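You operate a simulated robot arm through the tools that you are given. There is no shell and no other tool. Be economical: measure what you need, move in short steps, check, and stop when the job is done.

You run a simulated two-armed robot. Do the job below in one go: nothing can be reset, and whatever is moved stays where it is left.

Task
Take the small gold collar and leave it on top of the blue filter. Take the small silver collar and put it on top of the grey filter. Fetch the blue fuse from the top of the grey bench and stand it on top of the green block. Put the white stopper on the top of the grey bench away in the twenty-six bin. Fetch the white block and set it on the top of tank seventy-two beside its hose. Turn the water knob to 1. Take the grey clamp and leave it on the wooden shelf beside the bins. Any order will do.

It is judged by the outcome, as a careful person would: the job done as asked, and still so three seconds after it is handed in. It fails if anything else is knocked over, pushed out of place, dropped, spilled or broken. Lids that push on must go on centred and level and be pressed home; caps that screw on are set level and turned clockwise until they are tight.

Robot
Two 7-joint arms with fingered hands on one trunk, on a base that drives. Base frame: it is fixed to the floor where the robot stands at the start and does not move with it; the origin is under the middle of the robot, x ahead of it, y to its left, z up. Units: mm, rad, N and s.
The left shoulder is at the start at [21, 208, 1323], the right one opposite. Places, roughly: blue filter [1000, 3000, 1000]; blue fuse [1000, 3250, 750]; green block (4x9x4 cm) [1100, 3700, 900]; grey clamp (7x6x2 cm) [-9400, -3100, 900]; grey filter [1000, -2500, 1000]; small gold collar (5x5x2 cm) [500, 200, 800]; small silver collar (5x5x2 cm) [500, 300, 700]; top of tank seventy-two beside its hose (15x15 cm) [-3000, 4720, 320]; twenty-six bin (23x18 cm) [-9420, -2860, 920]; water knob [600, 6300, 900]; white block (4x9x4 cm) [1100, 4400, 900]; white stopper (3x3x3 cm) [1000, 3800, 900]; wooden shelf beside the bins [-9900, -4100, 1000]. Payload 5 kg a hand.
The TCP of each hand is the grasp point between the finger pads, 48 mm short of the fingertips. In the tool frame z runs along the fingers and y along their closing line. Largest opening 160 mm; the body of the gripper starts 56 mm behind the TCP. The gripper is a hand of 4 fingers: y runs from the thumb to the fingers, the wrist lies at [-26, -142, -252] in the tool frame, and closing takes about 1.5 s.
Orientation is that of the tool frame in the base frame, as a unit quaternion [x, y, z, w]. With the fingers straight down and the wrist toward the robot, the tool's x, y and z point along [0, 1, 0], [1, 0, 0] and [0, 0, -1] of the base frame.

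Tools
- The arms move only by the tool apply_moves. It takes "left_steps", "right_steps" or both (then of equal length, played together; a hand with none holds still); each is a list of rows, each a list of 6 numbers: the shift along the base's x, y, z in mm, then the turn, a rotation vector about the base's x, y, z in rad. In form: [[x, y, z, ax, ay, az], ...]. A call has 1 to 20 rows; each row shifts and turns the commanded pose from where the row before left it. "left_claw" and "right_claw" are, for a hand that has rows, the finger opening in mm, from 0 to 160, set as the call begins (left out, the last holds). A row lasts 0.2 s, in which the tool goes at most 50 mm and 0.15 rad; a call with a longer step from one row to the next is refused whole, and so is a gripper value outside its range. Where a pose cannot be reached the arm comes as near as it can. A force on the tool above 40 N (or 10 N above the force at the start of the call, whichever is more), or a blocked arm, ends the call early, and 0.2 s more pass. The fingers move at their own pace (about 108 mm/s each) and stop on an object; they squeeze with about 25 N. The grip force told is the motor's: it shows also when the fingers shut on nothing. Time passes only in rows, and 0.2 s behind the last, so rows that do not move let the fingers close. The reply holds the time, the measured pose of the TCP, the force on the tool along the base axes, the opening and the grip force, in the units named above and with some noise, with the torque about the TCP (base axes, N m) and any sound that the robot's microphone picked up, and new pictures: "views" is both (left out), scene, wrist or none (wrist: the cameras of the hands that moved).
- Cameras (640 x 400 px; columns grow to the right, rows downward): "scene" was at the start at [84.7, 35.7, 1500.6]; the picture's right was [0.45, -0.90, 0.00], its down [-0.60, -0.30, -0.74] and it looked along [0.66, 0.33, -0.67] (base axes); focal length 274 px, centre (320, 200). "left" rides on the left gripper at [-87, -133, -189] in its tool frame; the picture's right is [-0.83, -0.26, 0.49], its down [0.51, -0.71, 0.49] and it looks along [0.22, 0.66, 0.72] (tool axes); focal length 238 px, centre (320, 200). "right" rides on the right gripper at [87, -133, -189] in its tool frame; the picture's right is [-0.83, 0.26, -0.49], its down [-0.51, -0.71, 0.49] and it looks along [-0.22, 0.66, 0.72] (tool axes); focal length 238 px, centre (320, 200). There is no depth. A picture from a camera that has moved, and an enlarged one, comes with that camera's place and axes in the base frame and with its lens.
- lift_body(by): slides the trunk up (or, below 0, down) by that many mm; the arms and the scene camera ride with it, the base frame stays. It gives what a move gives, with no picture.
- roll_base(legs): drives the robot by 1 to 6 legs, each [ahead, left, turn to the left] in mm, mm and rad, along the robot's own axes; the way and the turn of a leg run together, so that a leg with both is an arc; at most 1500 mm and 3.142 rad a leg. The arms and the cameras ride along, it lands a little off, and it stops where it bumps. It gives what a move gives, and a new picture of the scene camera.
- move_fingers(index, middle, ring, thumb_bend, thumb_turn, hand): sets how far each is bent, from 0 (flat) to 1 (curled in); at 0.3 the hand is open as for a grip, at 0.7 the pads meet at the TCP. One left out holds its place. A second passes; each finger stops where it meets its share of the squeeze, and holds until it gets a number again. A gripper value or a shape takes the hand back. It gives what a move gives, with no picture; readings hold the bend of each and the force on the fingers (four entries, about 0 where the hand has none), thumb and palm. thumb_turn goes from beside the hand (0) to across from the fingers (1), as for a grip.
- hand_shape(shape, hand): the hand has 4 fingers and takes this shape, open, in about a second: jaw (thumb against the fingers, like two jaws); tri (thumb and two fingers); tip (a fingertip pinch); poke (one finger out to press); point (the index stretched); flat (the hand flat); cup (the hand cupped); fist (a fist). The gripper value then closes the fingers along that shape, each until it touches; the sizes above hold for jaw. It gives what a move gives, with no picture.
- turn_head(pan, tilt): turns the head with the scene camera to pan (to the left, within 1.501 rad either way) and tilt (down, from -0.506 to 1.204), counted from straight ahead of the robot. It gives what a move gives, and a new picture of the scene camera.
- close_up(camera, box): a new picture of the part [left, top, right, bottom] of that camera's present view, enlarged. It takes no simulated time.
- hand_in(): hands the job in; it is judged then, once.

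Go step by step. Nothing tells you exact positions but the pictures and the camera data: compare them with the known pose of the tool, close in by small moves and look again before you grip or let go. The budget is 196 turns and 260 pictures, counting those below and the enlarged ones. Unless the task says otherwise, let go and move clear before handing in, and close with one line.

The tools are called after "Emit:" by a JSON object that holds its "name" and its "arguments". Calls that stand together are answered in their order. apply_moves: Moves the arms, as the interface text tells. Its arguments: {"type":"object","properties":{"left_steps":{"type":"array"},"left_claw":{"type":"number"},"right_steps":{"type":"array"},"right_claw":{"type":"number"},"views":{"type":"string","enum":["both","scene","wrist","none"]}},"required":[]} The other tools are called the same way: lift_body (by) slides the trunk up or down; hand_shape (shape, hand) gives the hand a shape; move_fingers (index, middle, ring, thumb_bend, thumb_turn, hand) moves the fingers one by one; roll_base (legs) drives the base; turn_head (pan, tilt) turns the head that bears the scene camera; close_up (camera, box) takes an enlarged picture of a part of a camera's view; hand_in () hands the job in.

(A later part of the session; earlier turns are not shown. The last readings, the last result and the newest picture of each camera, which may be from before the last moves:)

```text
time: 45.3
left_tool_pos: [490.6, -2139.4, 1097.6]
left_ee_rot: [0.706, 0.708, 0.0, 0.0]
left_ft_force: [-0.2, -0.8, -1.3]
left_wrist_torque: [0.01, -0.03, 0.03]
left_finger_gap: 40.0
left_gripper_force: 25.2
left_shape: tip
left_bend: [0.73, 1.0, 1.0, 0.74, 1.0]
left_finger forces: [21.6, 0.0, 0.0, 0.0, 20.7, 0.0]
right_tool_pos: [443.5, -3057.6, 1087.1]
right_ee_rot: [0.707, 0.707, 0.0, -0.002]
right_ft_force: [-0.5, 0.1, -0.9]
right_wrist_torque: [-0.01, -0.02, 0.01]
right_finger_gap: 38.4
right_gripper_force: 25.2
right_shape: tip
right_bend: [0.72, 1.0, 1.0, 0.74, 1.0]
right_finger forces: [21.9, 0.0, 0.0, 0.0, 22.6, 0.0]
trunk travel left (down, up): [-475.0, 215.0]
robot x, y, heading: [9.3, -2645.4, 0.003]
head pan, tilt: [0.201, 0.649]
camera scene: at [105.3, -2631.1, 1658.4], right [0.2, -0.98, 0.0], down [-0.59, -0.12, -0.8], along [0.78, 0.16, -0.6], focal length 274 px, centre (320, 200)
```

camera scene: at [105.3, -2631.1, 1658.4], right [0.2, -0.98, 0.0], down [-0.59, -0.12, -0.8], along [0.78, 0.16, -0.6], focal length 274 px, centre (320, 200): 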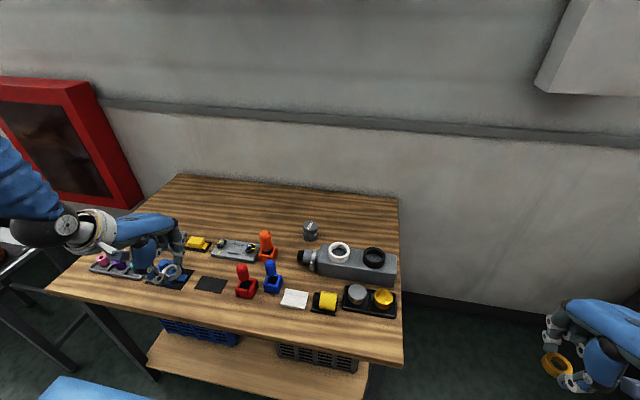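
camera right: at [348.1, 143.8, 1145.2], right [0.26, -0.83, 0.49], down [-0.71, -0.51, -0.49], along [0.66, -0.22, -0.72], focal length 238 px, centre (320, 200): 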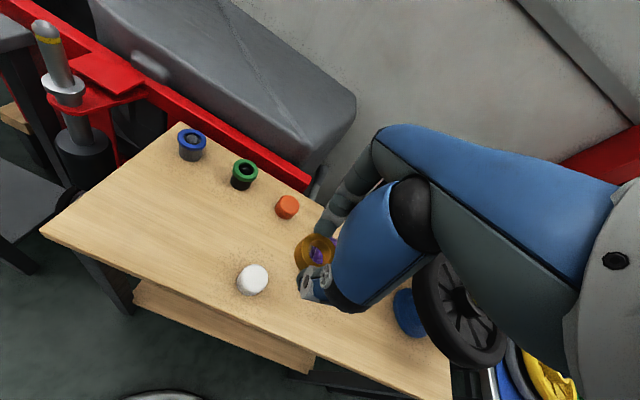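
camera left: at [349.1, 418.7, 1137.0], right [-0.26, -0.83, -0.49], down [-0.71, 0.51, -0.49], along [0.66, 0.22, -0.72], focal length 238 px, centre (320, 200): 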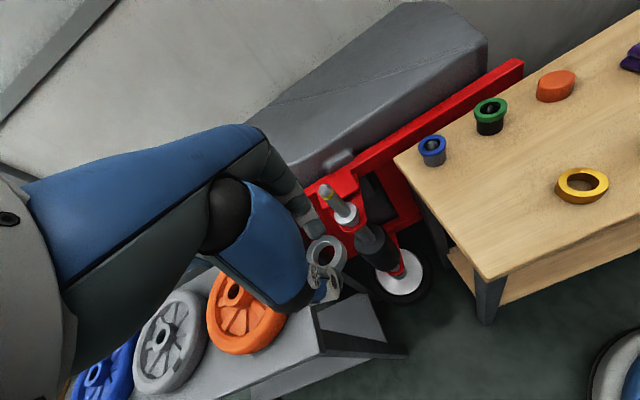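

By triangulation the filter's top is at about [893, -2431, 914]. I'll carry the silver ring over it, staying high.

Emit:
{"name": "apply_moves", "arguments": {"left_steps": [[36.5, -26.5, 0, 0, 0, 0], [36.5, -26.5, 0, 0, 0, 0], [36.5, -26.5, 0, 0, 0, 0], [36.5, -26.5, 0, 0, 0, 0], [36.5, -26.5, 0, 0, 0, 0], [36.5, -26.5, 0, 0, 0, 0], [36.5, -26.5, 0, 0, 0, 0], [36.5, -26.5, 0, 0, 0, 0], [36.5, -26.5, 0, 0, 0, 0], [36.5, -26.5, 0, 0, 0, 0], [37, -26, 0, 0, 0, 0], [0, 0, -40, 0, 0, 0], [0, 0, -30, 0, 0, 0], [0, 0, 0, 0, 0, 0]]}}

Emit:
{"name": "close_up", "arguments": {"camera": "left", "box": [240, 150, 440, 350]}}

Emit:
{"name": "close_up", "arguments": {"camera": "scene", "box": [240, 160, 400, 260]}}

```text
time: 48.3
left_tool_pos: [894.8, -2431.8, 1026.3]
left_ee_rot: [0.707, 0.708, 0.0, 0.0]
left_ft_force: [-0.9, -0.4, -1.4]
left_wrist_torque: [-0.02, -0.07, 0.0]
left_finger_gap: 39.6
left_gripper_force: 25.3
left_shape: tip
left_bend: [0.73, 1.0, 1.0, 0.74, 1.0]
left_finger forces: [21.5, 0.0, 0.1, 0.1, 20.9, 0.1]
right_tool_pos: [442.2, -3057.6, 1089.0]
right_ee_rot: [0.707, 0.707, 0.0, -0.001]
right_ft_force: [0.6, 0.1, -1.2]
right_wrist_torque: [0.03, -0.05, -0.02]
right_finger_gap: 38.6
right_gripper_force: 25.5
right_shape: tip
right_bend: [0.72, 1.0, 1.0, 0.74, 1.0]
right_finger forces: [21.8, 0.0, 0.0, 0.0, 22.5, 0.0]
trunk travel left (down, up): [-475.0, 215.0]
robot x, y, heading: [11.9, -2642.6, -0.003]
head pan, tilt: [0.201, 0.649]
camera scene: at [105.4, -2631.6, 1658.4], right [0.2, -0.98, 0.0], down [-0.59, -0.12, -0.8], along [0.78, 0.16, -0.6], focal length 274 px, centre (320, 200)
camera left: at [761.7, -2518.1, 1216.6], right [-0.26, -0.83, -0.49], down [-0.71, 0.51, -0.49], along [0.66, 0.22, -0.72], focal length 238 px, centre (320, 200)
```

scene: 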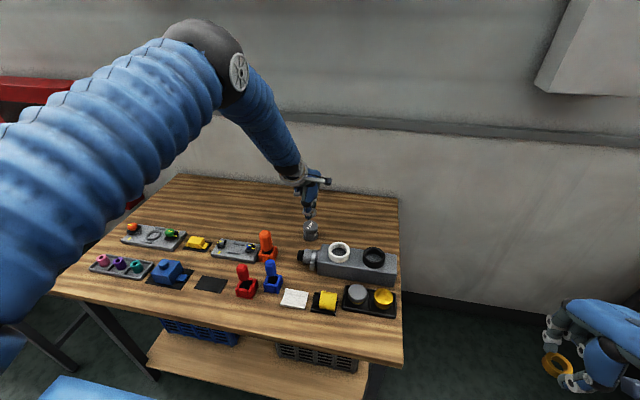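
left: 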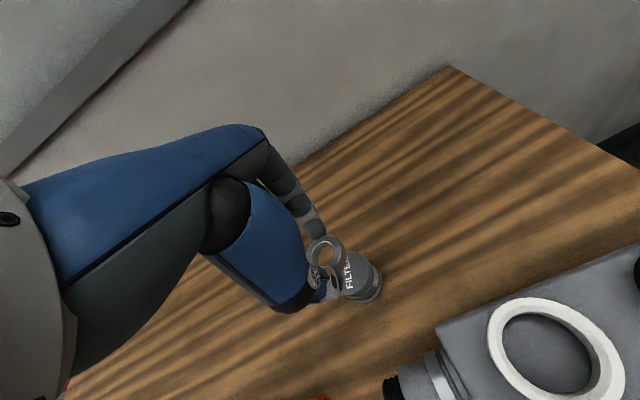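

```text
2.00 times, centred on (340, 250) of left
camera zoom: at [761.7, -2518.1, 1216.6], right [-0.26, -0.83, -0.49], down [-0.71, 0.51, -0.49], along [0.66, 0.22, -0.72], focal length 477 px, centre (280, 100)
```

zoom: 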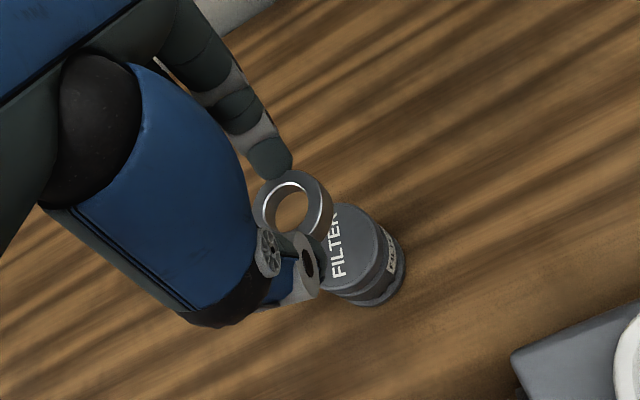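

```text
4.00 times, centred on (320, 210) of scene
camera zoom: at [105.4, -2631.6, 1658.4], right [0.2, -0.98, 0.0], down [-0.59, -0.12, -0.8], along [0.78, 0.16, -0.6], focal length 1098 px, centre (320, 160)
```

zoom: 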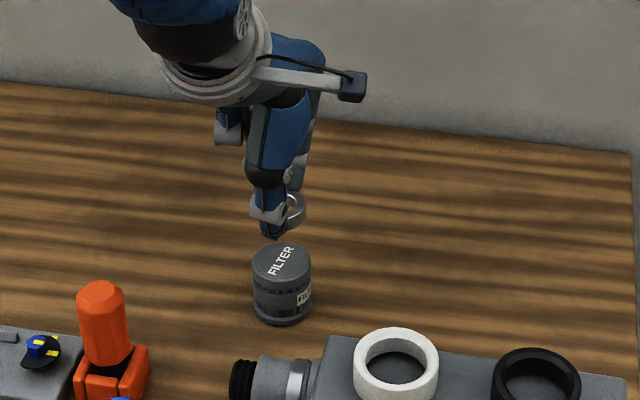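

The ring and the filter top line up to within 2 mm. I'll descend most of the way and check again.

Emit:
{"name": "apply_moves", "arguments": {"left_steps": [[0, -1, -20, 0, 0, 0], [0, 0, -20, 0, 0, 0], [0, 0, -12, 0, 0, 0], [0, 0, 0, 0, 0, 0]], "views": "none"}}

Emit:
{"name": "close_up", "arguments": {"camera": "left", "box": [270, 190, 410, 310]}}

Emit:
{"name": "close_up", "arguments": {"camera": "scene", "box": [270, 180, 350, 250]}}

```text
time: 49.3
left_tool_pos: [893.7, -2431.4, 974.3]
left_ee_rot: [0.707, 0.708, 0.0, -0.001]
left_ft_force: [0.0, -0.5, -1.0]
left_wrist_torque: [0.01, -0.02, 0.02]
left_finger_gap: 39.5
left_gripper_force: 25.2
left_shape: tip
left_bend: [0.73, 1.0, 1.0, 0.74, 1.0]
left_finger forces: [21.4, 0.0, 0.1, 0.0, 20.8, 0.0]
right_tool_pos: [441.3, -3058.0, 1087.6]
right_ee_rot: [0.707, 0.708, -0.001, 0.0]
right_ft_force: [0.1, -0.3, -1.5]
right_wrist_torque: [0.0, 0.01, 0.01]
right_finger_gap: 38.3
right_gripper_force: 25.2
right_shape: tip
right_bend: [0.72, 1.0, 1.0, 0.74, 1.0]
right_finger forces: [21.8, 0.0, 0.0, 0.1, 22.4, 0.0]
trunk travel left (down, up): [-475.0, 215.0]
robot x, y, heading: [8.7, -2649.7, 0.003]
head pan, tilt: [0.201, 0.649]
```

```text
3.33 times, centred on (340, 250) of left
camera zoom: at [761.8, -2518.9, 1164.3], right [-0.26, -0.83, -0.49], down [-0.71, 0.51, -0.49], along [0.66, 0.22, -0.72], focal length 794 px, centre (253, 33)
```

zoom: 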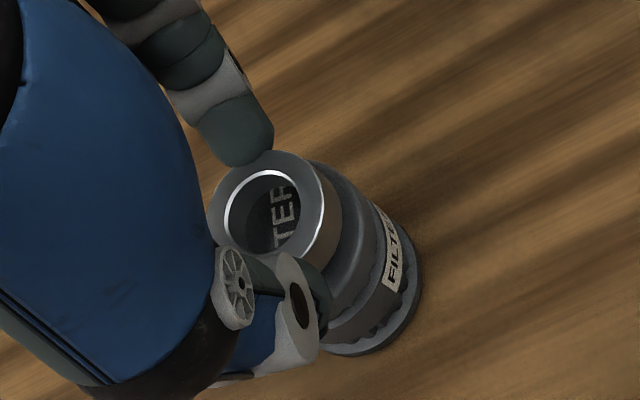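

```text
5.71 times, centred on (310, 215) of scene
camera zoom: at [105.9, -2631.4, 1658.3], right [0.2, -0.98, 0.0], down [-0.59, -0.12, -0.8], along [0.78, 0.16, -0.6], focal length 1568 px, centre (377, 114)
```

zoom: 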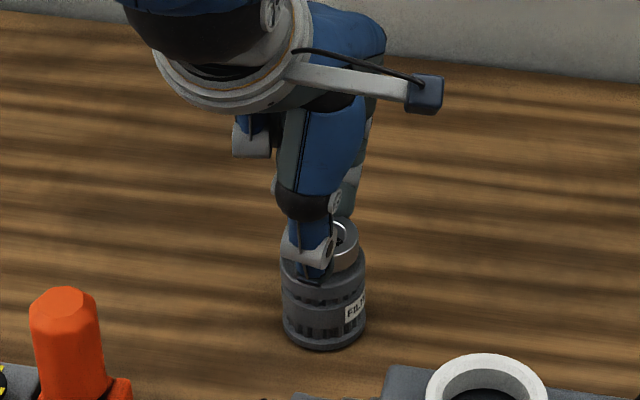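

The ring is directly above the filter. I'll lower it gently until it touches.

Emit:
{"name": "apply_moves", "arguments": {"left_steps": [[0, 0, -3, 0, 0, 0], [0, 0, -3, 0, 0, 0], [0, 0, -2, 0, 0, 0], [0, 0, 0, 0, 0, 0]], "views": "none"}}

Emit:
{"name": "close_up", "arguments": {"camera": "left", "box": [290, 200, 390, 300]}}

```text
time: 50.3
left_tool_pos: [894.1, -2432.9, 968.4]
left_ee_rot: [0.706, 0.708, 0.001, 0.0]
left_ft_force: [-0.6, 0.7, 3.1]
left_wrist_torque: [-0.01, 0.1, 0.0]
left_finger_gap: 39.6
left_gripper_force: 24.9
left_shape: tip
left_bend: [0.73, 1.0, 1.0, 0.74, 1.0]
left_finger forces: [22.0, 0.1, 0.1, 0.1, 22.9, 0.1]
right_tool_pos: [442.2, -3058.0, 1087.8]
right_ee_rot: [0.706, 0.708, 0.0, -0.002]
right_ft_force: [0.9, 0.2, -1.1]
right_wrist_torque: [-0.03, 0.0, 0.0]
right_finger_gap: 38.4
right_gripper_force: 24.8
right_shape: tip
right_bend: [0.72, 1.0, 1.0, 0.74, 1.0]
right_finger forces: [21.8, 0.0, 0.0, 0.0, 22.6, 0.1]
trunk travel left (down, up): [-475.0, 215.0]
robot x, y, heading: [11.0, -2644.5, 0.006]
head pan, tilt: [0.201, 0.649]
```

```text
4.00 times, centred on (340, 250) of left
camera zoom: at [761.5, -2518.9, 1157.0], right [-0.26, -0.83, -0.49], down [-0.71, 0.51, -0.49], along [0.66, 0.22, -0.72], focal length 953 px, centre (240, 0)
```

zoom: 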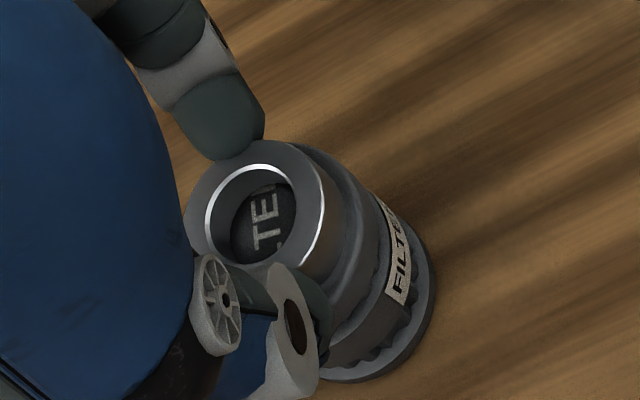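

There's light contact (about +4 N), and the ring sits level and roughly centred. I'll release and check.

Emit:
{"name": "apply_moves", "arguments": {"left_steps": [[0, 0, 0, 0, 0, 0], [0, 0, 0, 0, 0, 0], [0, 0, 0, 0, 0, 0], [0, 0, 0, 0, 0, 0]], "left_claw": 80, "views": "none"}}

Emit:
{"name": "close_up", "arguments": {"camera": "left", "box": [270, 190, 410, 310]}}

```text
time: 51.3
left_tool_pos: [894.3, -2431.7, 967.2]
left_ee_rot: [0.706, 0.708, 0.0, 0.0]
left_ft_force: [0.0, -1.2, 0.9]
left_wrist_torque: [0.0, -0.05, 0.0]
left_finger_gap: 79.2
left_gripper_force: 0.0
left_shape: tip
left_bend: [0.73, 0.98, 0.99, 0.7, 1.0]
left_finger forces: [0.1, 0.1, 0.0, 0.0, 0.0, 0.0]
right_tool_pos: [442.1, -3057.8, 1087.2]
right_ee_rot: [0.706, 0.708, 0.0, 0.0]
right_ft_force: [0.9, 1.1, -1.2]
right_wrist_torque: [-0.03, 0.01, 0.03]
right_finger_gap: 38.4
right_gripper_force: 24.8
right_shape: tip
right_bend: [0.72, 1.0, 1.0, 0.74, 1.0]
right_finger forces: [21.7, 0.0, 0.0, 0.1, 22.5, 0.0]
trunk travel left (down, up): [-475.0, 215.0]
robot x, y, heading: [13.4, -2646.2, 0.004]
head pan, tilt: [0.201, 0.649]
```

```text
3.33 times, centred on (340, 250) of left
camera zoom: at [761.5, -2518.9, 1156.4], right [-0.26, -0.83, -0.49], down [-0.71, 0.51, -0.49], along [0.65, 0.22, -0.72], focal length 794 px, centre (253, 33)
```

zoom: 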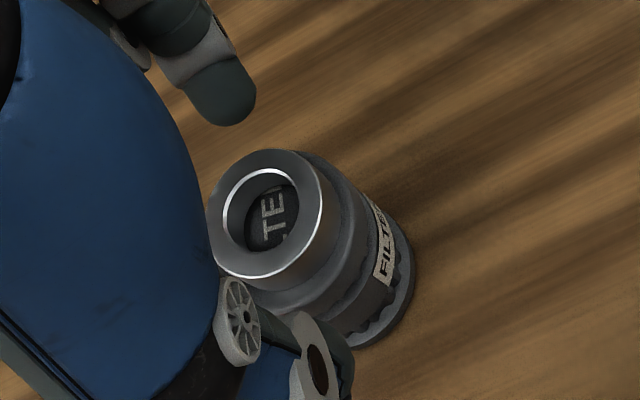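

The silver collar rests level on the grey filter. I'll withdraw the left hand, back off and head left toward the blue filter.

Emit:
{"name": "apply_moves", "arguments": {"left_steps": [[0, 0, 20, 0, 0, 0], [0, 0, 40, 0, 0, 0], [0, 0, 45, 0, 0, 0], [0, 0, 45, 0, 0, 0], [-36.5, 24, 0, 0, 0, 0], [-36.5, 24, 0, 0, 0, 0], [-36.5, 24, 0, 0, 0, 0], [-36.5, 24, 0, 0, 0, 0], [-36.5, 24, 0, 0, 0, 0], [-36.5, 24, 0, 0, 0, 0], [-36.5, 24, 0, 0, 0, 0], [-36.5, 24, 0, 0, 0, 0], [-36.5, 24, 0, 0, 0, 0], [-36.5, 24, 0, 0, 0, 0], [-36.5, 24, 0, 0, 0, 0]], "views": "none"}}

Emit:
{"name": "roll_base", "arguments": {"legs": [[-450, 0, 0]]}}

Emit:
{"name": "close_up", "arguments": {"camera": "scene", "box": [230, 130, 390, 230]}}

Emit:
{"name": "turn_head", "arguments": {"pan": 1.4, "tilt": 0.2}}

```text
time: 54.5
left_tool_pos: [490.8, -2168.2, 1116.1]
left_ee_rot: [0.707, 0.707, 0.0, 0.001]
left_ft_force: [-1.0, 1.1, -0.8]
left_wrist_torque: [-0.04, -0.07, -0.01]
left_finger_gap: 79.5
left_gripper_force: 0.1
left_shape: tip
left_bend: [0.73, 0.98, 0.99, 0.69, 1.0]
left_finger forces: [0.0, 0.0, 0.0, 0.1, 0.1, 0.0]
right_tool_pos: [440.4, -3056.5, 1088.6]
right_ee_rot: [0.706, 0.708, -0.001, 0.0]
right_ft_force: [-1.0, 0.1, -1.6]
right_wrist_torque: [-0.06, -0.1, -0.03]
right_finger_gap: 38.7
right_gripper_force: 24.9
right_shape: tip
right_bend: [0.72, 1.0, 1.0, 0.74, 1.0]
right_finger forces: [21.8, 0.0, 0.0, 0.0, 22.6, 0.0]
trunk travel left (down, up): [-475.0, 215.0]
robot x, y, heading: [10.6, -2645.6, -0.001]
head pan, tilt: [0.201, 0.649]
```

```text
time: 57.2
left_tool_pos: [40.7, -2167.2, 1116.3]
left_ee_rot: [0.705, 0.709, 0.0, -0.001]
left_ft_force: [-0.1, 0.0, 0.4]
left_wrist_torque: [0.03, 0.0, -0.02]
left_finger_gap: 79.9
left_gripper_force: 0.1
left_shape: tip
left_bend: [0.73, 0.98, 0.99, 0.69, 1.0]
left_finger forces: [0.0, 0.1, 0.1, 0.1, 0.0, 0.0]
right_tool_pos: [-5.8, -3056.4, 1086.4]
right_ee_rot: [0.704, 0.71, 0.001, -0.001]
right_ft_force: [1.0, 0.5, -2.3]
right_wrist_torque: [-0.01, -0.1, -0.01]
right_finger_gap: 38.4
right_gripper_force: 25.5
right_shape: tip
right_bend: [0.72, 1.0, 1.0, 0.74, 1.0]
right_finger forces: [21.8, 0.1, 0.1, 0.0, 22.5, 0.0]
trunk travel left (down, up): [-475.0, 215.0]
robot x, y, heading: [-434.3, -2645.8, 0.008]
head pan, tilt: [0.201, 0.649]
camera scene: at [-344.7, -2632.4, 1658.3], right [0.21, -0.98, 0.0], down [-0.59, -0.12, -0.8], along [0.78, 0.16, -0.6], focal length 274 px, centre (320, 200)
```

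scene: 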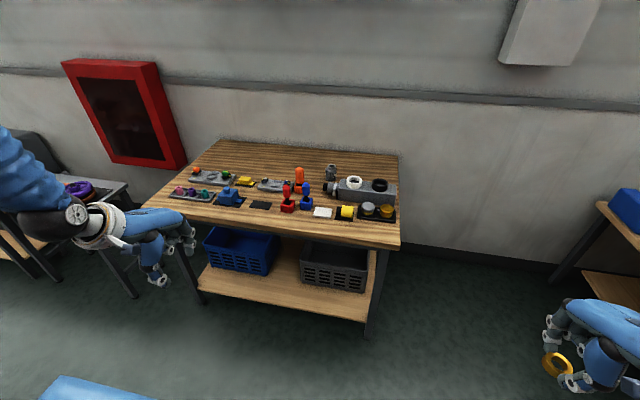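

```text
4.00 times, centred on (310, 180) of scene
camera zoom: at [-344.7, -2632.4, 1658.3], right [0.21, -0.98, 0.0], down [-0.59, -0.12, -0.8], along [0.78, 0.16, -0.6], focal length 1098 px, centre (360, 280)
```

zoom: 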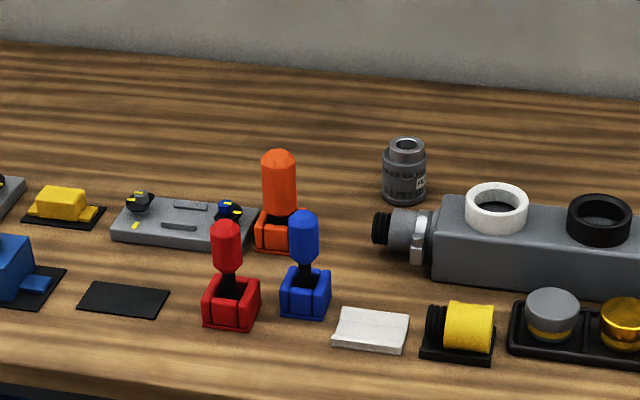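

```text
time: 58.6
left_tool_pos: [40.4, -2167.0, 1116.8]
left_ee_rot: [0.705, 0.709, 0.0, -0.001]
left_ft_force: [0.5, 0.3, 0.2]
left_wrist_torque: [0.04, 0.01, -0.01]
left_finger_gap: 79.8
left_gripper_force: 0.0
left_shape: tip
left_bend: [0.73, 0.98, 0.99, 0.69, 1.0]
left_finger forces: [0.0, 0.0, 0.1, 0.0, 0.0, 0.1]
right_tool_pos: [-4.8, -3055.9, 1087.1]
right_ee_rot: [0.704, 0.71, 0.0, -0.001]
right_ft_force: [0.1, 0.1, -1.8]
right_wrist_torque: [0.04, 0.02, 0.03]
right_finger_gap: 38.4
right_gripper_force: 25.6
right_shape: tip
right_bend: [0.72, 1.0, 1.0, 0.74, 1.0]
right_finger forces: [21.8, 0.0, 0.0, 0.0, 22.6, 0.0]
trunk travel left (down, up): [-475.0, 215.0]
robot x, y, heading: [-437.3, -2648.5, 0.01]
head pan, tilt: [1.4, 0.201]
camera scene: at [-413.6, -2558.4, 1699.3], right [0.99, -0.16, 0.0], down [-0.03, -0.2, -0.98], along [0.16, 0.97, -0.2], focal length 274 px, centre (320, 200)
```

scene: 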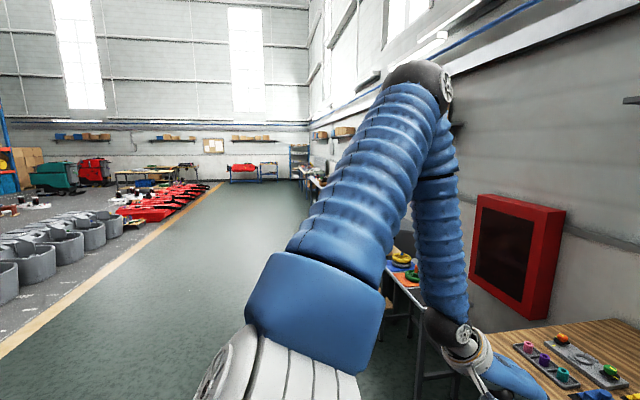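

The silver collar is well placed. The corridor to the left is clear, so I'll drive about 5.6 m left.

Emit:
{"name": "roll_base", "arguments": {"legs": [[0, 1400, -0.005], [0, 1400, 0], [0, 1400, 0], [0, 1400, 0]]}}

Emit:
{"name": "turn_head", "arguments": {"pan": 0.0, "tilt": 0.4}}

```text
time: 85.5
left_tool_pos: [141.8, 3447.9, 1116.7]
left_ee_rot: [0.719, 0.696, -0.001, 0.0]
left_ft_force: [-0.1, -0.3, -1.0]
left_wrist_torque: [-0.01, 0.0, 0.03]
left_finger_gap: 79.8
left_gripper_force: 0.0
left_shape: tip
left_bend: [0.73, 0.98, 0.99, 0.69, 1.0]
left_finger forces: [0.1, 0.1, 0.0, 0.0, 0.0, 0.0]
right_tool_pos: [61.5, 2560.5, 1088.2]
right_ee_rot: [0.718, 0.696, -0.001, -0.002]
right_ft_force: [-0.3, 0.0, -1.3]
right_wrist_torque: [-0.01, -0.03, 0.0]
right_finger_gap: 38.7
right_gripper_force: 24.6
right_shape: tip
right_bend: [0.72, 1.0, 1.0, 0.74, 1.0]
right_finger forces: [21.9, 0.0, 0.0, 0.1, 22.4, 0.0]
trunk travel left (down, up): [-475.0, 215.0]
robot x, y, heading: [-355.4, 2987.5, -0.026]
head pan, tilt: [1.4, 0.201]
camera scene: at [-326.5, 3075.2, 1699.4], right [0.98, -0.2, 0.0], down [-0.04, -0.2, -0.98], along [0.2, 0.96, -0.2], focal length 274 px, centre (320, 200)
```

scene: 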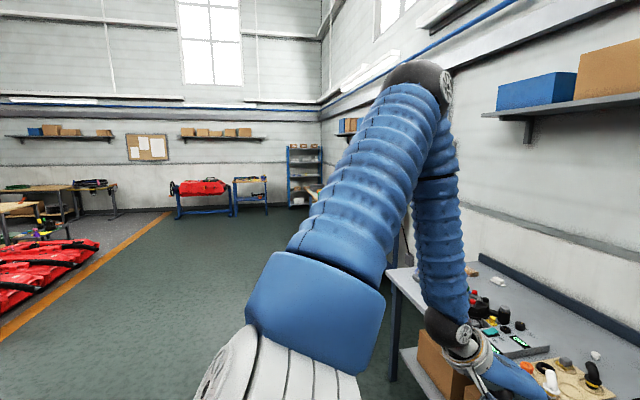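

```text
time: 87.0
left_tool_pos: [142.7, 3448.0, 1116.3]
left_ee_rot: [0.719, 0.695, 0.0, 0.0]
left_ft_force: [-0.3, 0.4, 0.6]
left_wrist_torque: [0.01, 0.01, -0.05]
left_finger_gap: 79.9
left_gripper_force: 0.1
left_shape: tip
left_bend: [0.73, 0.98, 0.99, 0.69, 1.0]
left_finger forces: [0.1, 0.1, 0.1, 0.1, 0.0, 0.0]
right_tool_pos: [61.7, 2560.7, 1087.4]
right_ee_rot: [0.718, 0.696, 0.001, -0.001]
right_ft_force: [0.7, -0.2, -1.4]
right_wrist_torque: [-0.01, 0.0, 0.0]
right_finger_gap: 38.2
right_gripper_force: 24.3
right_shape: tip
right_bend: [0.72, 1.0, 1.0, 0.74, 1.0]
right_finger forces: [21.9, 0.0, 0.1, 0.0, 22.5, 0.0]
trunk travel left (down, up): [-475.0, 215.0]
robot x, y, heading: [-358.3, 2984.8, -0.037]
head pan, tilt: [0.0, 0.4]
camera scene: at [-252.7, 2980.8, 1680.8], right [-0.03, -1.0, 0.0], down [-0.39, 0.01, -0.92], along [0.92, -0.03, -0.39], focal length 274 px, centre (320, 200)
```

scene: 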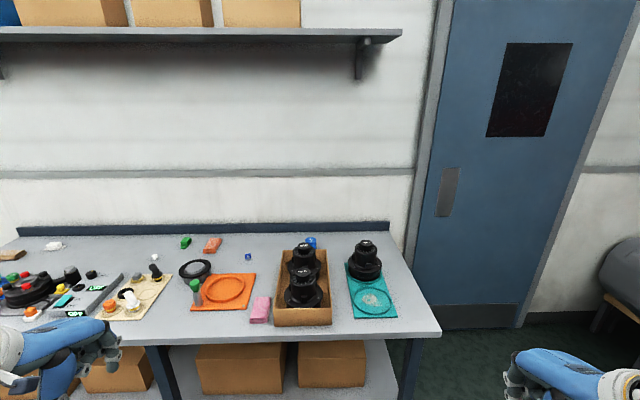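

The grey bench is ahead. I'll zoom in for the blue filter, the fuse, the green and white blocks and the stopper.

Emit:
{"name": "close_up", "arguments": {"camera": "scene", "box": [180, 215, 420, 345]}}

Emit:
{"name": "close_up", "arguments": {"camera": "scene", "box": [0, 215, 240, 345]}}

```text
2.67 times, centred on (300, 280) of scene
camera zoom: at [-252.7, 2980.8, 1680.8], right [-0.03, -1.0, 0.0], down [-0.39, 0.01, -0.92], along [0.92, -0.03, -0.39], focal length 732 px, centre (373, -13)
```

zoom: 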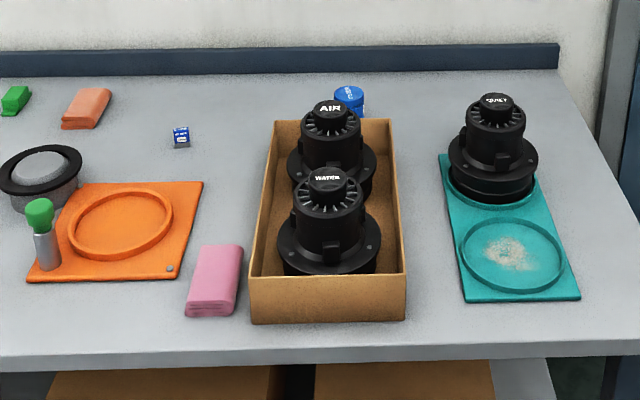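

```text
2.67 times, centred on (120, 280) of scene
camera zoom: at [-252.7, 2980.8, 1680.8], right [-0.03, -1.0, 0.0], down [-0.39, 0.01, -0.92], along [0.92, -0.03, -0.39], focal length 732 px, centre (853, -13)
```

zoom: 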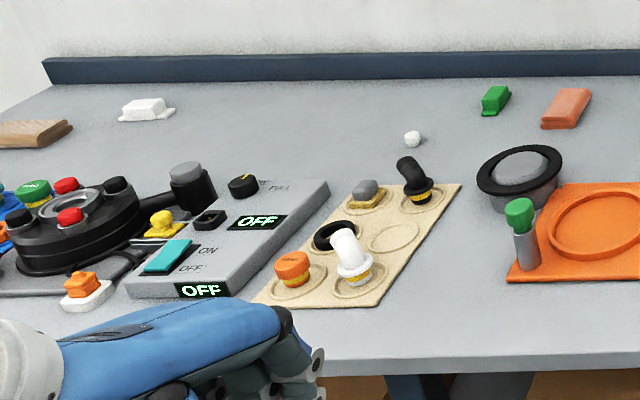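

I can see the blue filter behind the box of black knobs, the blue fuse, the green block, the white stopper and the white block. I'll raise the trunk, shift left, fix the heading and approach, which also gives me a second view.

Emit:
{"name": "lift_body", "arguments": {"by": 100}}

Emit:
{"name": "roll_base", "arguments": {"legs": [[0, 200, 0.037], [250, 0, 0]]}}

Emit:
{"name": "turn_head", "arguments": {"pan": -0.1, "tilt": 0.7}}

Emit:
{"name": "close_up", "arguments": {"camera": "scene", "box": [240, 150, 440, 275]}}

```text
time: 88.4
left_tool_pos: [143.1, 3447.3, 1216.3]
left_ee_rot: [0.719, 0.694, 0.001, 0.0]
left_ft_force: [0.3, 0.1, -1.0]
left_wrist_torque: [-0.01, 0.02, 0.0]
left_finger_gap: 79.9
left_gripper_force: 0.1
left_shape: tip
left_bend: [0.73, 0.98, 0.99, 0.69, 1.0]
left_finger forces: [0.1, 0.1, 0.0, 0.0, 0.0, 0.0]
right_tool_pos: [62.3, 2562.3, 1187.0]
right_ee_rot: [0.718, 0.696, -0.001, -0.001]
right_ft_force: [-0.2, 0.5, -2.1]
right_wrist_torque: [0.01, 0.02, -0.03]
right_finger_gap: 38.6
right_gripper_force: 25.4
right_shape: tip
right_bend: [0.72, 1.0, 1.0, 0.74, 1.0]
right_finger forces: [21.8, 0.0, 0.0, 0.1, 22.4, 0.1]
trunk travel left (down, up): [-575.0, 115.0]
robot x, y, heading: [-355.1, 2985.8, -0.03]
head pan, tilt: [0.0, 0.4]
```

```text
time: 91.4
left_tool_pos: [376.3, 3668.8, 1215.7]
left_ee_rot: [0.705, 0.709, -0.001, 0.0]
left_ft_force: [-0.4, 0.5, 0.2]
left_wrist_torque: [0.0, 0.01, 0.03]
left_finger_gap: 79.9
left_gripper_force: 0.1
left_shape: tip
left_bend: [0.73, 0.98, 0.99, 0.69, 1.0]
left_finger forces: [0.1, 0.0, 0.1, 0.0, 0.1, 0.0]
right_tool_pos: [330.4, 2779.7, 1188.2]
right_ee_rot: [0.705, 0.709, 0.001, -0.001]
right_ft_force: [0.4, -0.6, -1.8]
right_wrist_torque: [0.01, 0.02, -0.01]
right_finger_gap: 38.5
right_gripper_force: 25.0
right_shape: tip
right_bend: [0.72, 1.0, 1.0, 0.74, 1.0]
right_finger forces: [21.8, 0.0, 0.1, 0.1, 22.6, 0.0]
trunk travel left (down, up): [-575.0, 115.0]
robot x, y, heading: [-101.0, 3186.2, 0.005]
head pan, tilt: [0.0, 0.4]
camera scene: at [-0.9, 3186.3, 1780.8], right [0.01, -1.0, 0.0], down [-0.39, 0.0, -0.92], along [0.92, 0.01, -0.39], focal length 274 px, centre (320, 200)
```

scene: 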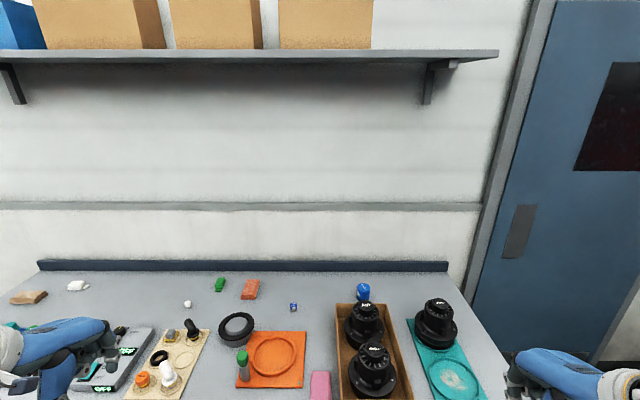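

```text
time: 92.2
left_tool_pos: [376.6, 3668.8, 1217.3]
left_ee_rot: [0.705, 0.709, 0.0, -0.001]
left_ft_force: [0.7, -0.3, -0.3]
left_wrist_torque: [0.01, 0.01, -0.01]
left_finger_gap: 79.8
left_gripper_force: 0.1
left_shape: tip
left_bend: [0.73, 0.98, 0.99, 0.69, 1.0]
left_finger forces: [0.1, 0.0, 0.1, 0.1, 0.0, 0.0]
right_tool_pos: [330.0, 2777.9, 1188.3]
right_ee_rot: [0.704, 0.71, -0.001, -0.002]
right_ft_force: [-0.2, -0.5, -1.9]
right_wrist_torque: [0.03, 0.02, -0.01]
right_finger_gap: 38.5
right_gripper_force: 25.1
right_shape: tip
right_bend: [0.72, 1.0, 1.0, 0.74, 1.0]
right_finger forces: [21.8, 0.0, 0.0, 0.0, 22.5, 0.0]
trunk travel left (down, up): [-575.0, 115.0]
robot x, y, heading: [-100.2, 3190.1, 0.004]
head pan, tilt: [-0.099, 0.7]
camera scene: at [-8.1, 3177.4, 1754.0], right [-0.09, -1.0, 0.0], down [-0.64, 0.06, -0.77], along [0.76, -0.07, -0.64], focal length 274 px, centre (320, 200)
```

scene: 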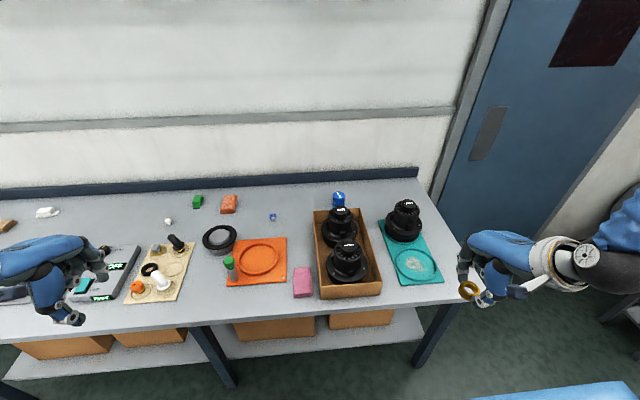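

```text
3.20 times, centred on (340, 212) of scene
camera zoom: at [-8.1, 3177.4, 1754.0], right [-0.09, -1.0, 0.0], down [-0.64, 0.06, -0.77], along [0.76, -0.07, -0.64], focal length 878 px, centre (256, 160)
```

zoom: 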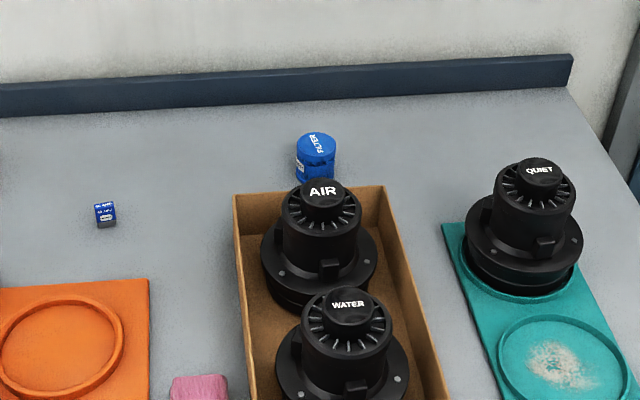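

By triangulation the blue filter's top is at about [1043, 2987, 900]. I'll move closer and look down to judge the clearance between my base and the bench.

Emit:
{"name": "roll_base", "arguments": {"legs": [[140, 0, 0]]}}

Emit:
{"name": "turn_head", "arguments": {"pan": 0.0, "tilt": 1.2}}

```text
time: 93.5
left_tool_pos: [516.5, 3668.9, 1216.6]
left_ee_rot: [0.705, 0.71, 0.0, 0.0]
left_ft_force: [-1.2, 0.1, -0.5]
left_wrist_torque: [0.01, -0.05, -0.01]
left_finger_gap: 80.1
left_gripper_force: 0.1
left_shape: tip
left_bend: [0.73, 0.98, 0.99, 0.69, 1.0]
left_finger forces: [0.1, 0.0, 0.0, 0.0, 0.0, 0.1]
right_tool_pos: [467.6, 2778.6, 1187.6]
right_ee_rot: [0.705, 0.709, 0.0, -0.001]
right_ft_force: [0.3, 0.2, -1.7]
right_wrist_torque: [0.04, -0.08, -0.01]
right_finger_gap: 38.3
right_gripper_force: 24.9
right_shape: tip
right_bend: [0.72, 1.0, 1.0, 0.74, 1.0]
right_finger forces: [21.8, 0.0, 0.0, 0.1, 22.6, 0.0]
trunk travel left (down, up): [-575.0, 115.0]
robot x, y, heading: [40.1, 3188.1, 0.003]
head pan, tilt: [-0.099, 0.7]
camera scene: at [130.0, 3178.2, 1754.1], right [-0.09, -1.0, 0.0], down [-0.64, 0.06, -0.77], along [0.76, -0.07, -0.64], focal length 274 px, centre (320, 200)
```

scene: 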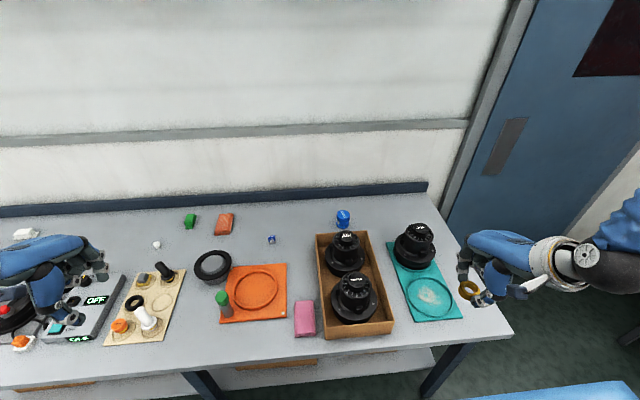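

```text
time: 94.4
left_tool_pos: [516.1, 3667.8, 1216.2]
left_ee_rot: [0.705, 0.709, 0.0, 0.0]
left_ft_force: [0.7, 0.6, 0.0]
left_wrist_torque: [-0.02, -0.04, 0.01]
left_finger_gap: 79.8
left_gripper_force: 0.1
left_shape: tip
left_bend: [0.73, 0.98, 0.99, 0.69, 1.0]
left_finger forces: [0.0, 0.0, 0.0, 0.0, 0.0, 0.1]
right_tool_pos: [469.9, 2778.4, 1187.9]
right_ee_rot: [0.705, 0.709, 0.0, -0.002]
right_ft_force: [-0.8, 0.6, -1.7]
right_wrist_torque: [0.01, -0.05, -0.01]
right_finger_gap: 38.3
right_gripper_force: 25.0
right_shape: tip
right_bend: [0.72, 1.0, 1.0, 0.74, 1.0]
right_finger forces: [21.8, 0.1, 0.0, 0.0, 22.5, 0.1]
trunk travel left (down, up): [-575.0, 115.0]
robot x, y, heading: [37.7, 3189.4, 0.008]
head pan, tilt: [0.0, 1.201]
camera scene: at [102.2, 3186.5, 1718.1], right [0.0, -1.0, 0.0], down [-0.93, 0.0, -0.36], along [0.36, 0.0, -0.93], focal length 274 px, centre (320, 200)
```

scene: 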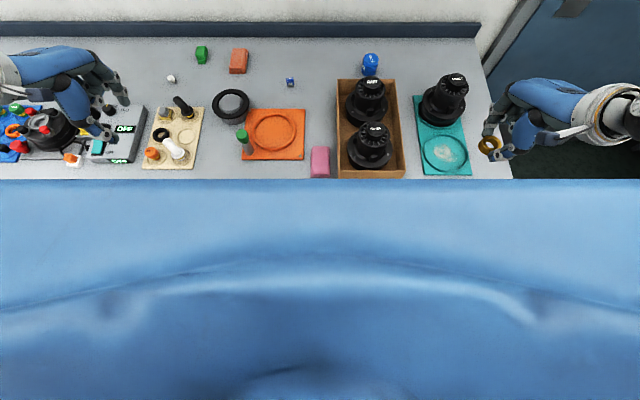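

From this bird's-eye view I have room. I'll nudge the base closer and move the right hand, held high, toward the blue filter for a wrist view.

Emit:
{"name": "roll_base", "arguments": {"legs": [[60, 0, 0]]}}

Emit:
{"name": "apply_moves", "arguments": {"right_steps": [[36, 16, 0, 0, 0, 0], [36, 16, 0, 0, 0, 0], [36, 16, 0, 0, 0, 0], [36, 16, 0, 0, 0, 0], [36, 16, 0, 0, 0, 0], [36, 16, 0, 0, 0, 0], [36, 16, 0, 0, 0, 0], [36, 16, 0, 0, 0, 0], [36, 16, 0, 0, 0, 0], [36, 16, 0, 0, 0, 0], [36, 16, 0, 0, 0, 0], [36, 16, 0, 0, 0, 0], [36, 16, 0, 0, 0, 0], [0, 0, -20, 0, 0, 0], [0, 0, -20, 0, 0, 0], [0, 0, 0, 0, 0, 0]]}}

```text
time: 95.4
left_tool_pos: [573.2, 3668.4, 1217.3]
left_ee_rot: [0.705, 0.709, -0.001, 0.001]
left_ft_force: [-0.1, 0.6, 0.7]
left_wrist_torque: [-0.01, -0.05, 0.0]
left_finger_gap: 79.8
left_gripper_force: 0.0
left_shape: tip
left_bend: [0.73, 0.98, 0.99, 0.69, 1.0]
left_finger forces: [0.0, 0.0, 0.1, 0.1, 0.0, 0.1]
right_tool_pos: [524.9, 2779.5, 1187.6]
right_ee_rot: [0.705, 0.709, 0.001, -0.001]
right_ft_force: [-0.4, 0.3, -1.5]
right_wrist_torque: [0.03, -0.08, 0.01]
right_finger_gap: 38.6
right_gripper_force: 25.2
right_shape: tip
right_bend: [0.72, 1.0, 1.0, 0.74, 1.0]
right_finger forces: [21.8, 0.0, 0.0, 0.0, 22.6, 0.1]
trunk travel left (down, up): [-575.0, 115.0]
robot x, y, heading: [96.0, 3187.2, 0.008]
head pan, tilt: [0.0, 1.201]
camera scene: at [158.6, 3186.9, 1718.1], right [0.0, -1.0, 0.0], down [-0.93, 0.0, -0.36], along [0.36, 0.0, -0.93], focal length 274 px, centre (320, 200)
```

scene: 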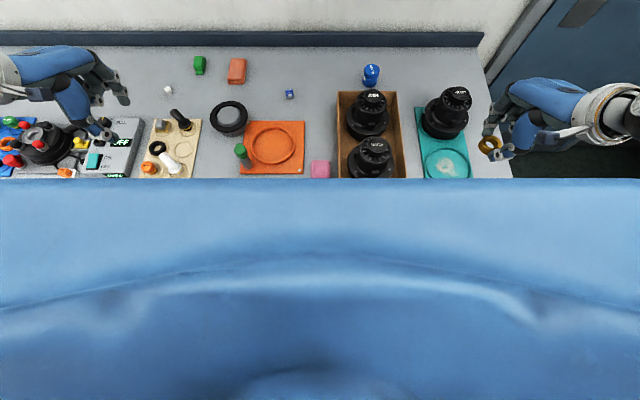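

```text
time: 98.8
left_tool_pos: [576.5, 3669.4, 1215.5]
left_ee_rot: [0.705, 0.709, 0.0, 0.0]
left_ft_force: [0.2, 0.2, 0.2]
left_wrist_torque: [0.01, -0.04, -0.02]
left_finger_gap: 79.5
left_gripper_force: 0.0
left_shape: tip
left_bend: [0.73, 0.98, 0.99, 0.69, 1.0]
left_finger forces: [0.0, 0.0, 0.0, 0.0, 0.0, 0.0]
right_tool_pos: [995.8, 2987.3, 1148.3]
right_ee_rot: [0.705, 0.709, -0.001, -0.002]
right_ft_force: [-0.2, -0.3, -2.5]
right_wrist_torque: [0.0, -0.02, -0.03]
right_finger_gap: 38.2
right_gripper_force: 24.9
right_shape: tip
right_bend: [0.72, 1.0, 1.0, 0.74, 1.0]
right_finger forces: [22.1, 0.1, 0.1, 0.0, 22.5, 0.0]
trunk travel left (down, up): [-575.0, 115.0]
robot x, y, heading: [94.3, 3188.9, 0.003]
head pan, tilt: [0.0, 1.201]
camera scene: at [162.0, 3187.6, 1718.0], right [0.0, -1.0, 0.0], down [-0.93, 0.0, -0.36], along [0.36, 0.0, -0.93], focal length 274 px, centre (320, 200)
camera right: at [863.2, 3073.2, 1336.9], right [0.27, -0.83, 0.48], down [-0.71, -0.51, -0.49], along [0.65, -0.21, -0.73], focal length 238 px, centre (320, 200)
```

scene: 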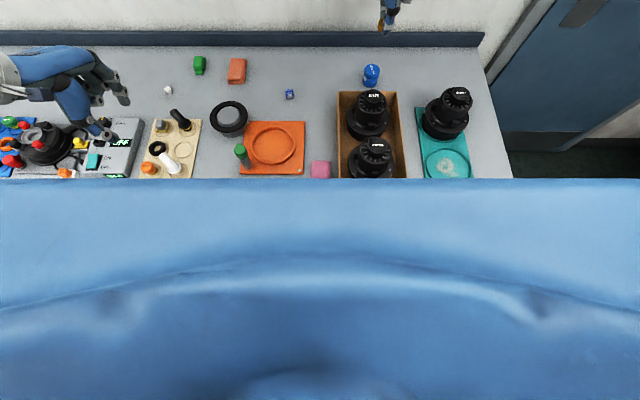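
right: 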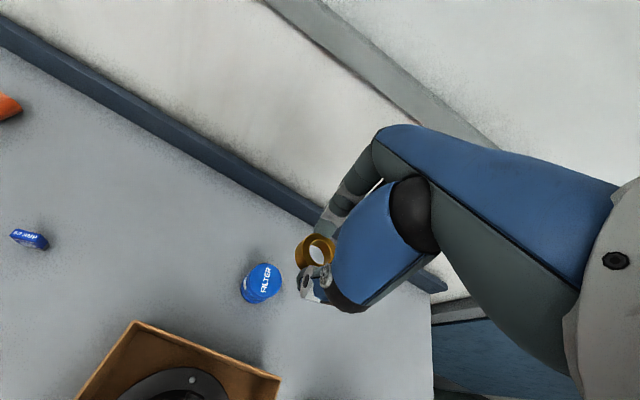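

The views now agree: the filter's top is at about [998, 2997, 934]. I'll shift over it, descend to about 60 mm above contact and refine.

Emit:
{"name": "apply_moves", "arguments": {"right_steps": [[2, 10, 0, 0, 0, 0], [0, 0, -40, 0, 0, 0], [0, 0, -40, 0, 0, 0], [0, 0, -20, 0, 0, 0], [0, 0, 0, 0, 0, 0]], "views": "wrist"}}

Emit:
{"name": "close_up", "arguments": {"camera": "right", "box": [230, 190, 370, 310]}}

```text
time: 100.0
left_tool_pos: [576.1, 3667.7, 1216.5]
left_ee_rot: [0.705, 0.709, -0.001, 0.0]
left_ft_force: [1.1, 0.3, 0.7]
left_wrist_torque: [0.01, 0.01, -0.02]
left_finger_gap: 79.7
left_gripper_force: 0.1
left_shape: tip
left_bend: [0.73, 0.98, 0.99, 0.69, 1.0]
left_finger forces: [0.0, 0.1, 0.0, 0.0, 0.1, 0.0]
right_tool_pos: [998.5, 2998.5, 1047.7]
right_ee_rot: [0.705, 0.709, 0.0, -0.002]
right_ft_force: [-0.2, 0.0, -1.8]
right_wrist_torque: [-0.02, -0.02, 0.0]
right_finger_gap: 38.2
right_gripper_force: 24.9
right_shape: tip
right_bend: [0.72, 1.0, 1.0, 0.74, 1.0]
right_finger forces: [21.9, 0.1, 0.1, 0.0, 22.3, 0.0]
trunk travel left (down, up): [-575.0, 115.0]
robot x, y, heading: [100.0, 3187.1, 0.007]
head pan, tilt: [0.0, 1.201]
camera right: at [865.4, 3082.9, 1236.2], right [0.26, -0.83, 0.48], down [-0.71, -0.51, -0.49], along [0.65, -0.21, -0.73], focal length 238 px, centre (320, 200)
```

right: 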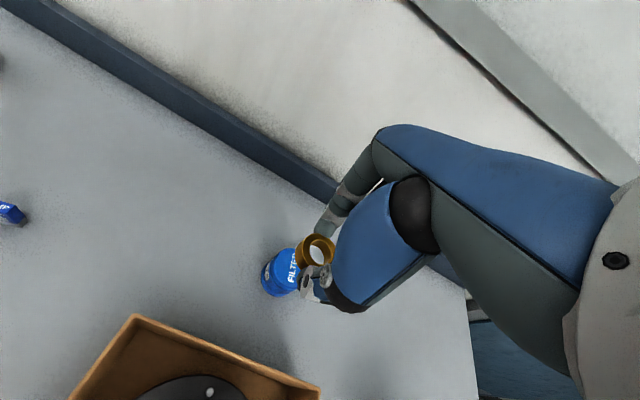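

```text
3.33 times, centred on (300, 250) of right
camera zoom: at [865.4, 3082.9, 1236.2], right [0.26, -0.83, 0.48], down [-0.71, -0.51, -0.49], along [0.65, -0.21, -0.73], focal length 794 px, centre (387, 33)
```

zoom: 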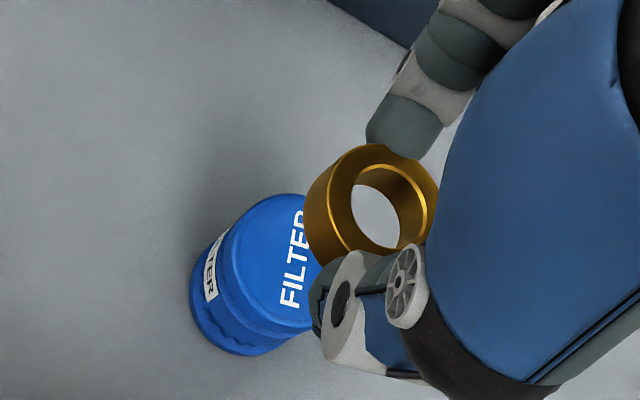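

The ring needs to go about 3 mm further ahead. I'll descend close to contact and check again.

Emit:
{"name": "apply_moves", "arguments": {"right_steps": [[3, 0, -20, 0, 0, 0], [0, 0, -18, 0, 0, 0], [0, 0, -12, 0, 0, 0], [0, 0, 0, 0, 0, 0]], "views": "none"}}

Emit:
{"name": "close_up", "arguments": {"camera": "right", "box": [230, 190, 370, 310]}}

```text
time: 101.0
left_tool_pos: [576.3, 3669.5, 1216.2]
left_ee_rot: [0.705, 0.709, -0.001, 0.0]
left_ft_force: [0.0, -0.6, 0.0]
left_wrist_torque: [0.04, 0.01, 0.0]
left_finger_gap: 80.0
left_gripper_force: 0.0
left_shape: tip
left_bend: [0.73, 0.98, 0.99, 0.69, 1.0]
left_finger forces: [0.0, 0.0, 0.0, 0.0, 0.0, 0.0]
right_tool_pos: [1001.7, 2997.3, 998.9]
right_ee_rot: [0.705, 0.709, -0.001, -0.002]
right_ft_force: [1.0, -0.4, -0.7]
right_wrist_torque: [-0.02, 0.0, 0.03]
right_finger_gap: 38.2
right_gripper_force: 24.8
right_shape: tip
right_bend: [0.72, 1.0, 1.0, 0.74, 1.0]
right_finger forces: [21.8, 0.0, 0.0, 0.0, 22.3, 0.0]
trunk travel left (down, up): [-575.0, 115.0]
robot x, y, heading: [93.4, 3188.3, 0.001]
head pan, tilt: [0.0, 1.201]
```

```text
3.33 times, centred on (300, 250) of right
camera zoom: at [868.4, 3083.0, 1186.6], right [0.26, -0.83, 0.48], down [-0.71, -0.51, -0.49], along [0.65, -0.21, -0.73], focal length 794 px, centre (387, 33)
```

zoom: 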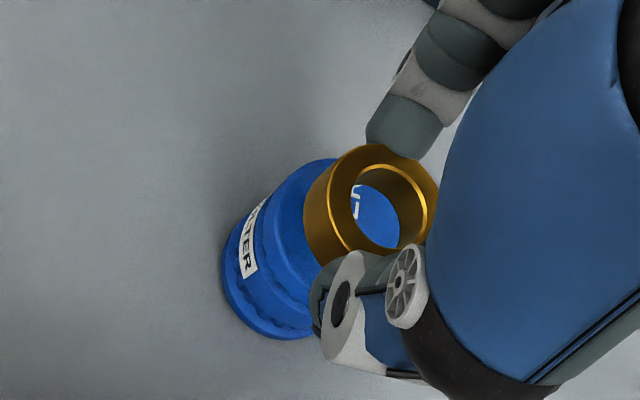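

The wrist view is ambiguous by a few mm laterally. I'll move 5 mm ahead and check from the head camera.

Emit:
{"name": "apply_moves", "arguments": {"right_steps": [[5, 1, 0, 0, 0, 0], [0, 0, 0, 0, 0, 0]], "views": "none"}}

Emit:
{"name": "turn_head", "arguments": {"pan": -0.2, "tilt": 0.85}}

Emit:
{"name": "close_up", "arguments": {"camera": "scene", "box": [270, 120, 350, 190]}}

Emit:
{"name": "close_up", "arguments": {"camera": "right", "box": [230, 190, 370, 310]}}

```text
time: 101.6
left_tool_pos: [576.3, 3668.1, 1215.7]
left_ee_rot: [0.705, 0.709, -0.001, 0.001]
left_ft_force: [-0.6, 0.5, -0.3]
left_wrist_torque: [0.03, -0.03, 0.02]
left_finger_gap: 79.9
left_gripper_force: 0.0
left_shape: tip
left_bend: [0.73, 0.98, 0.99, 0.69, 1.0]
left_finger forces: [0.1, 0.1, 0.0, 0.1, 0.0, 0.0]
right_tool_pos: [1006.5, 2999.0, 997.3]
right_ee_rot: [0.706, 0.709, -0.001, -0.002]
right_ft_force: [1.2, 0.5, -1.4]
right_wrist_torque: [0.0, 0.0, -0.01]
right_finger_gap: 38.5
right_gripper_force: 24.5
right_shape: tip
right_bend: [0.72, 1.0, 1.0, 0.74, 1.0]
right_finger forces: [21.8, 0.0, 0.0, 0.1, 22.3, 0.1]
trunk travel left (down, up): [-575.0, 115.0]
robot x, y, heading: [98.1, 3187.9, 0.007]
head pan, tilt: [0.0, 1.201]
```

```text
time: 102.4
left_tool_pos: [576.9, 3668.5, 1216.0]
left_ee_rot: [0.705, 0.709, 0.0, 0.0]
left_ft_force: [0.3, 0.5, -0.2]
left_wrist_torque: [0.03, 0.02, -0.01]
left_finger_gap: 79.9
left_gripper_force: 0.1
left_shape: tip
left_bend: [0.73, 0.98, 0.99, 0.69, 1.0]
left_finger forces: [0.1, 0.0, 0.0, 0.0, 0.0, 0.1]
right_tool_pos: [1006.6, 2999.3, 996.6]
right_ee_rot: [0.705, 0.709, -0.001, -0.002]
right_ft_force: [0.0, 0.3, -1.4]
right_wrist_torque: [-0.03, 0.04, 0.0]
right_finger_gap: 38.3
right_gripper_force: 25.4
right_shape: tip
right_bend: [0.72, 1.0, 1.0, 0.74, 1.0]
right_finger forces: [21.8, 0.0, 0.0, 0.0, 22.4, 0.0]
trunk travel left (down, up): [-575.0, 115.0]
robot x, y, heading: [94.5, 3188.1, 0.003]
head pan, tilt: [-0.201, 0.85]
camera scene: at [183.0, 3171.7, 1741.6], right [-0.19, -0.98, 0.0], down [-0.74, 0.15, -0.66], along [0.65, -0.13, -0.75], focal length 274 px, centre (320, 200)
```

scene: 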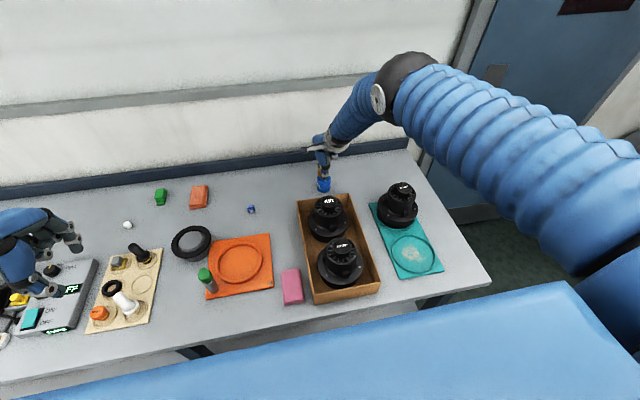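

```text
5.71 times, centred on (310, 155) of scene
camera zoom: at [183.0, 3171.7, 1741.6], right [-0.19, -0.98, 0.0], down [-0.74, 0.15, -0.66], along [0.65, -0.13, -0.75], focal length 1568 px, centre (377, 457)
```

zoom: 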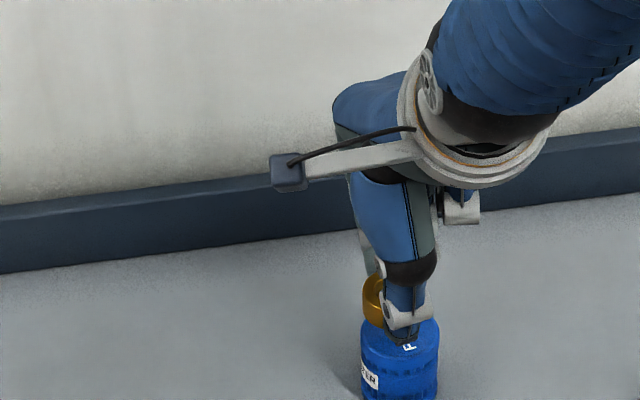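

```text
3.33 times, centred on (300, 250) of right
camera zoom: at [873.3, 3084.3, 1186.5], right [0.26, -0.83, 0.48], down [-0.71, -0.51, -0.49], along [0.65, -0.21, -0.73], focal length 794 px, centre (387, 33)
```

zoom: 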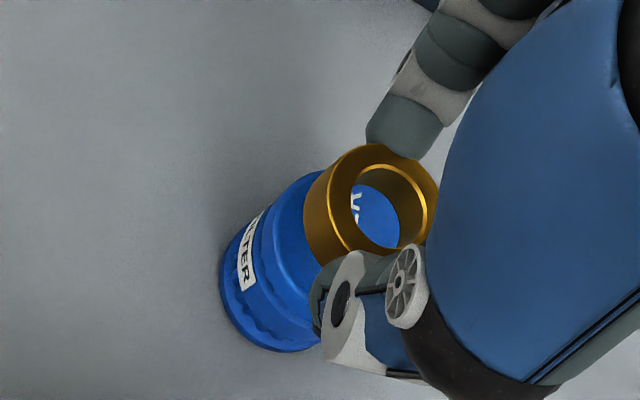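

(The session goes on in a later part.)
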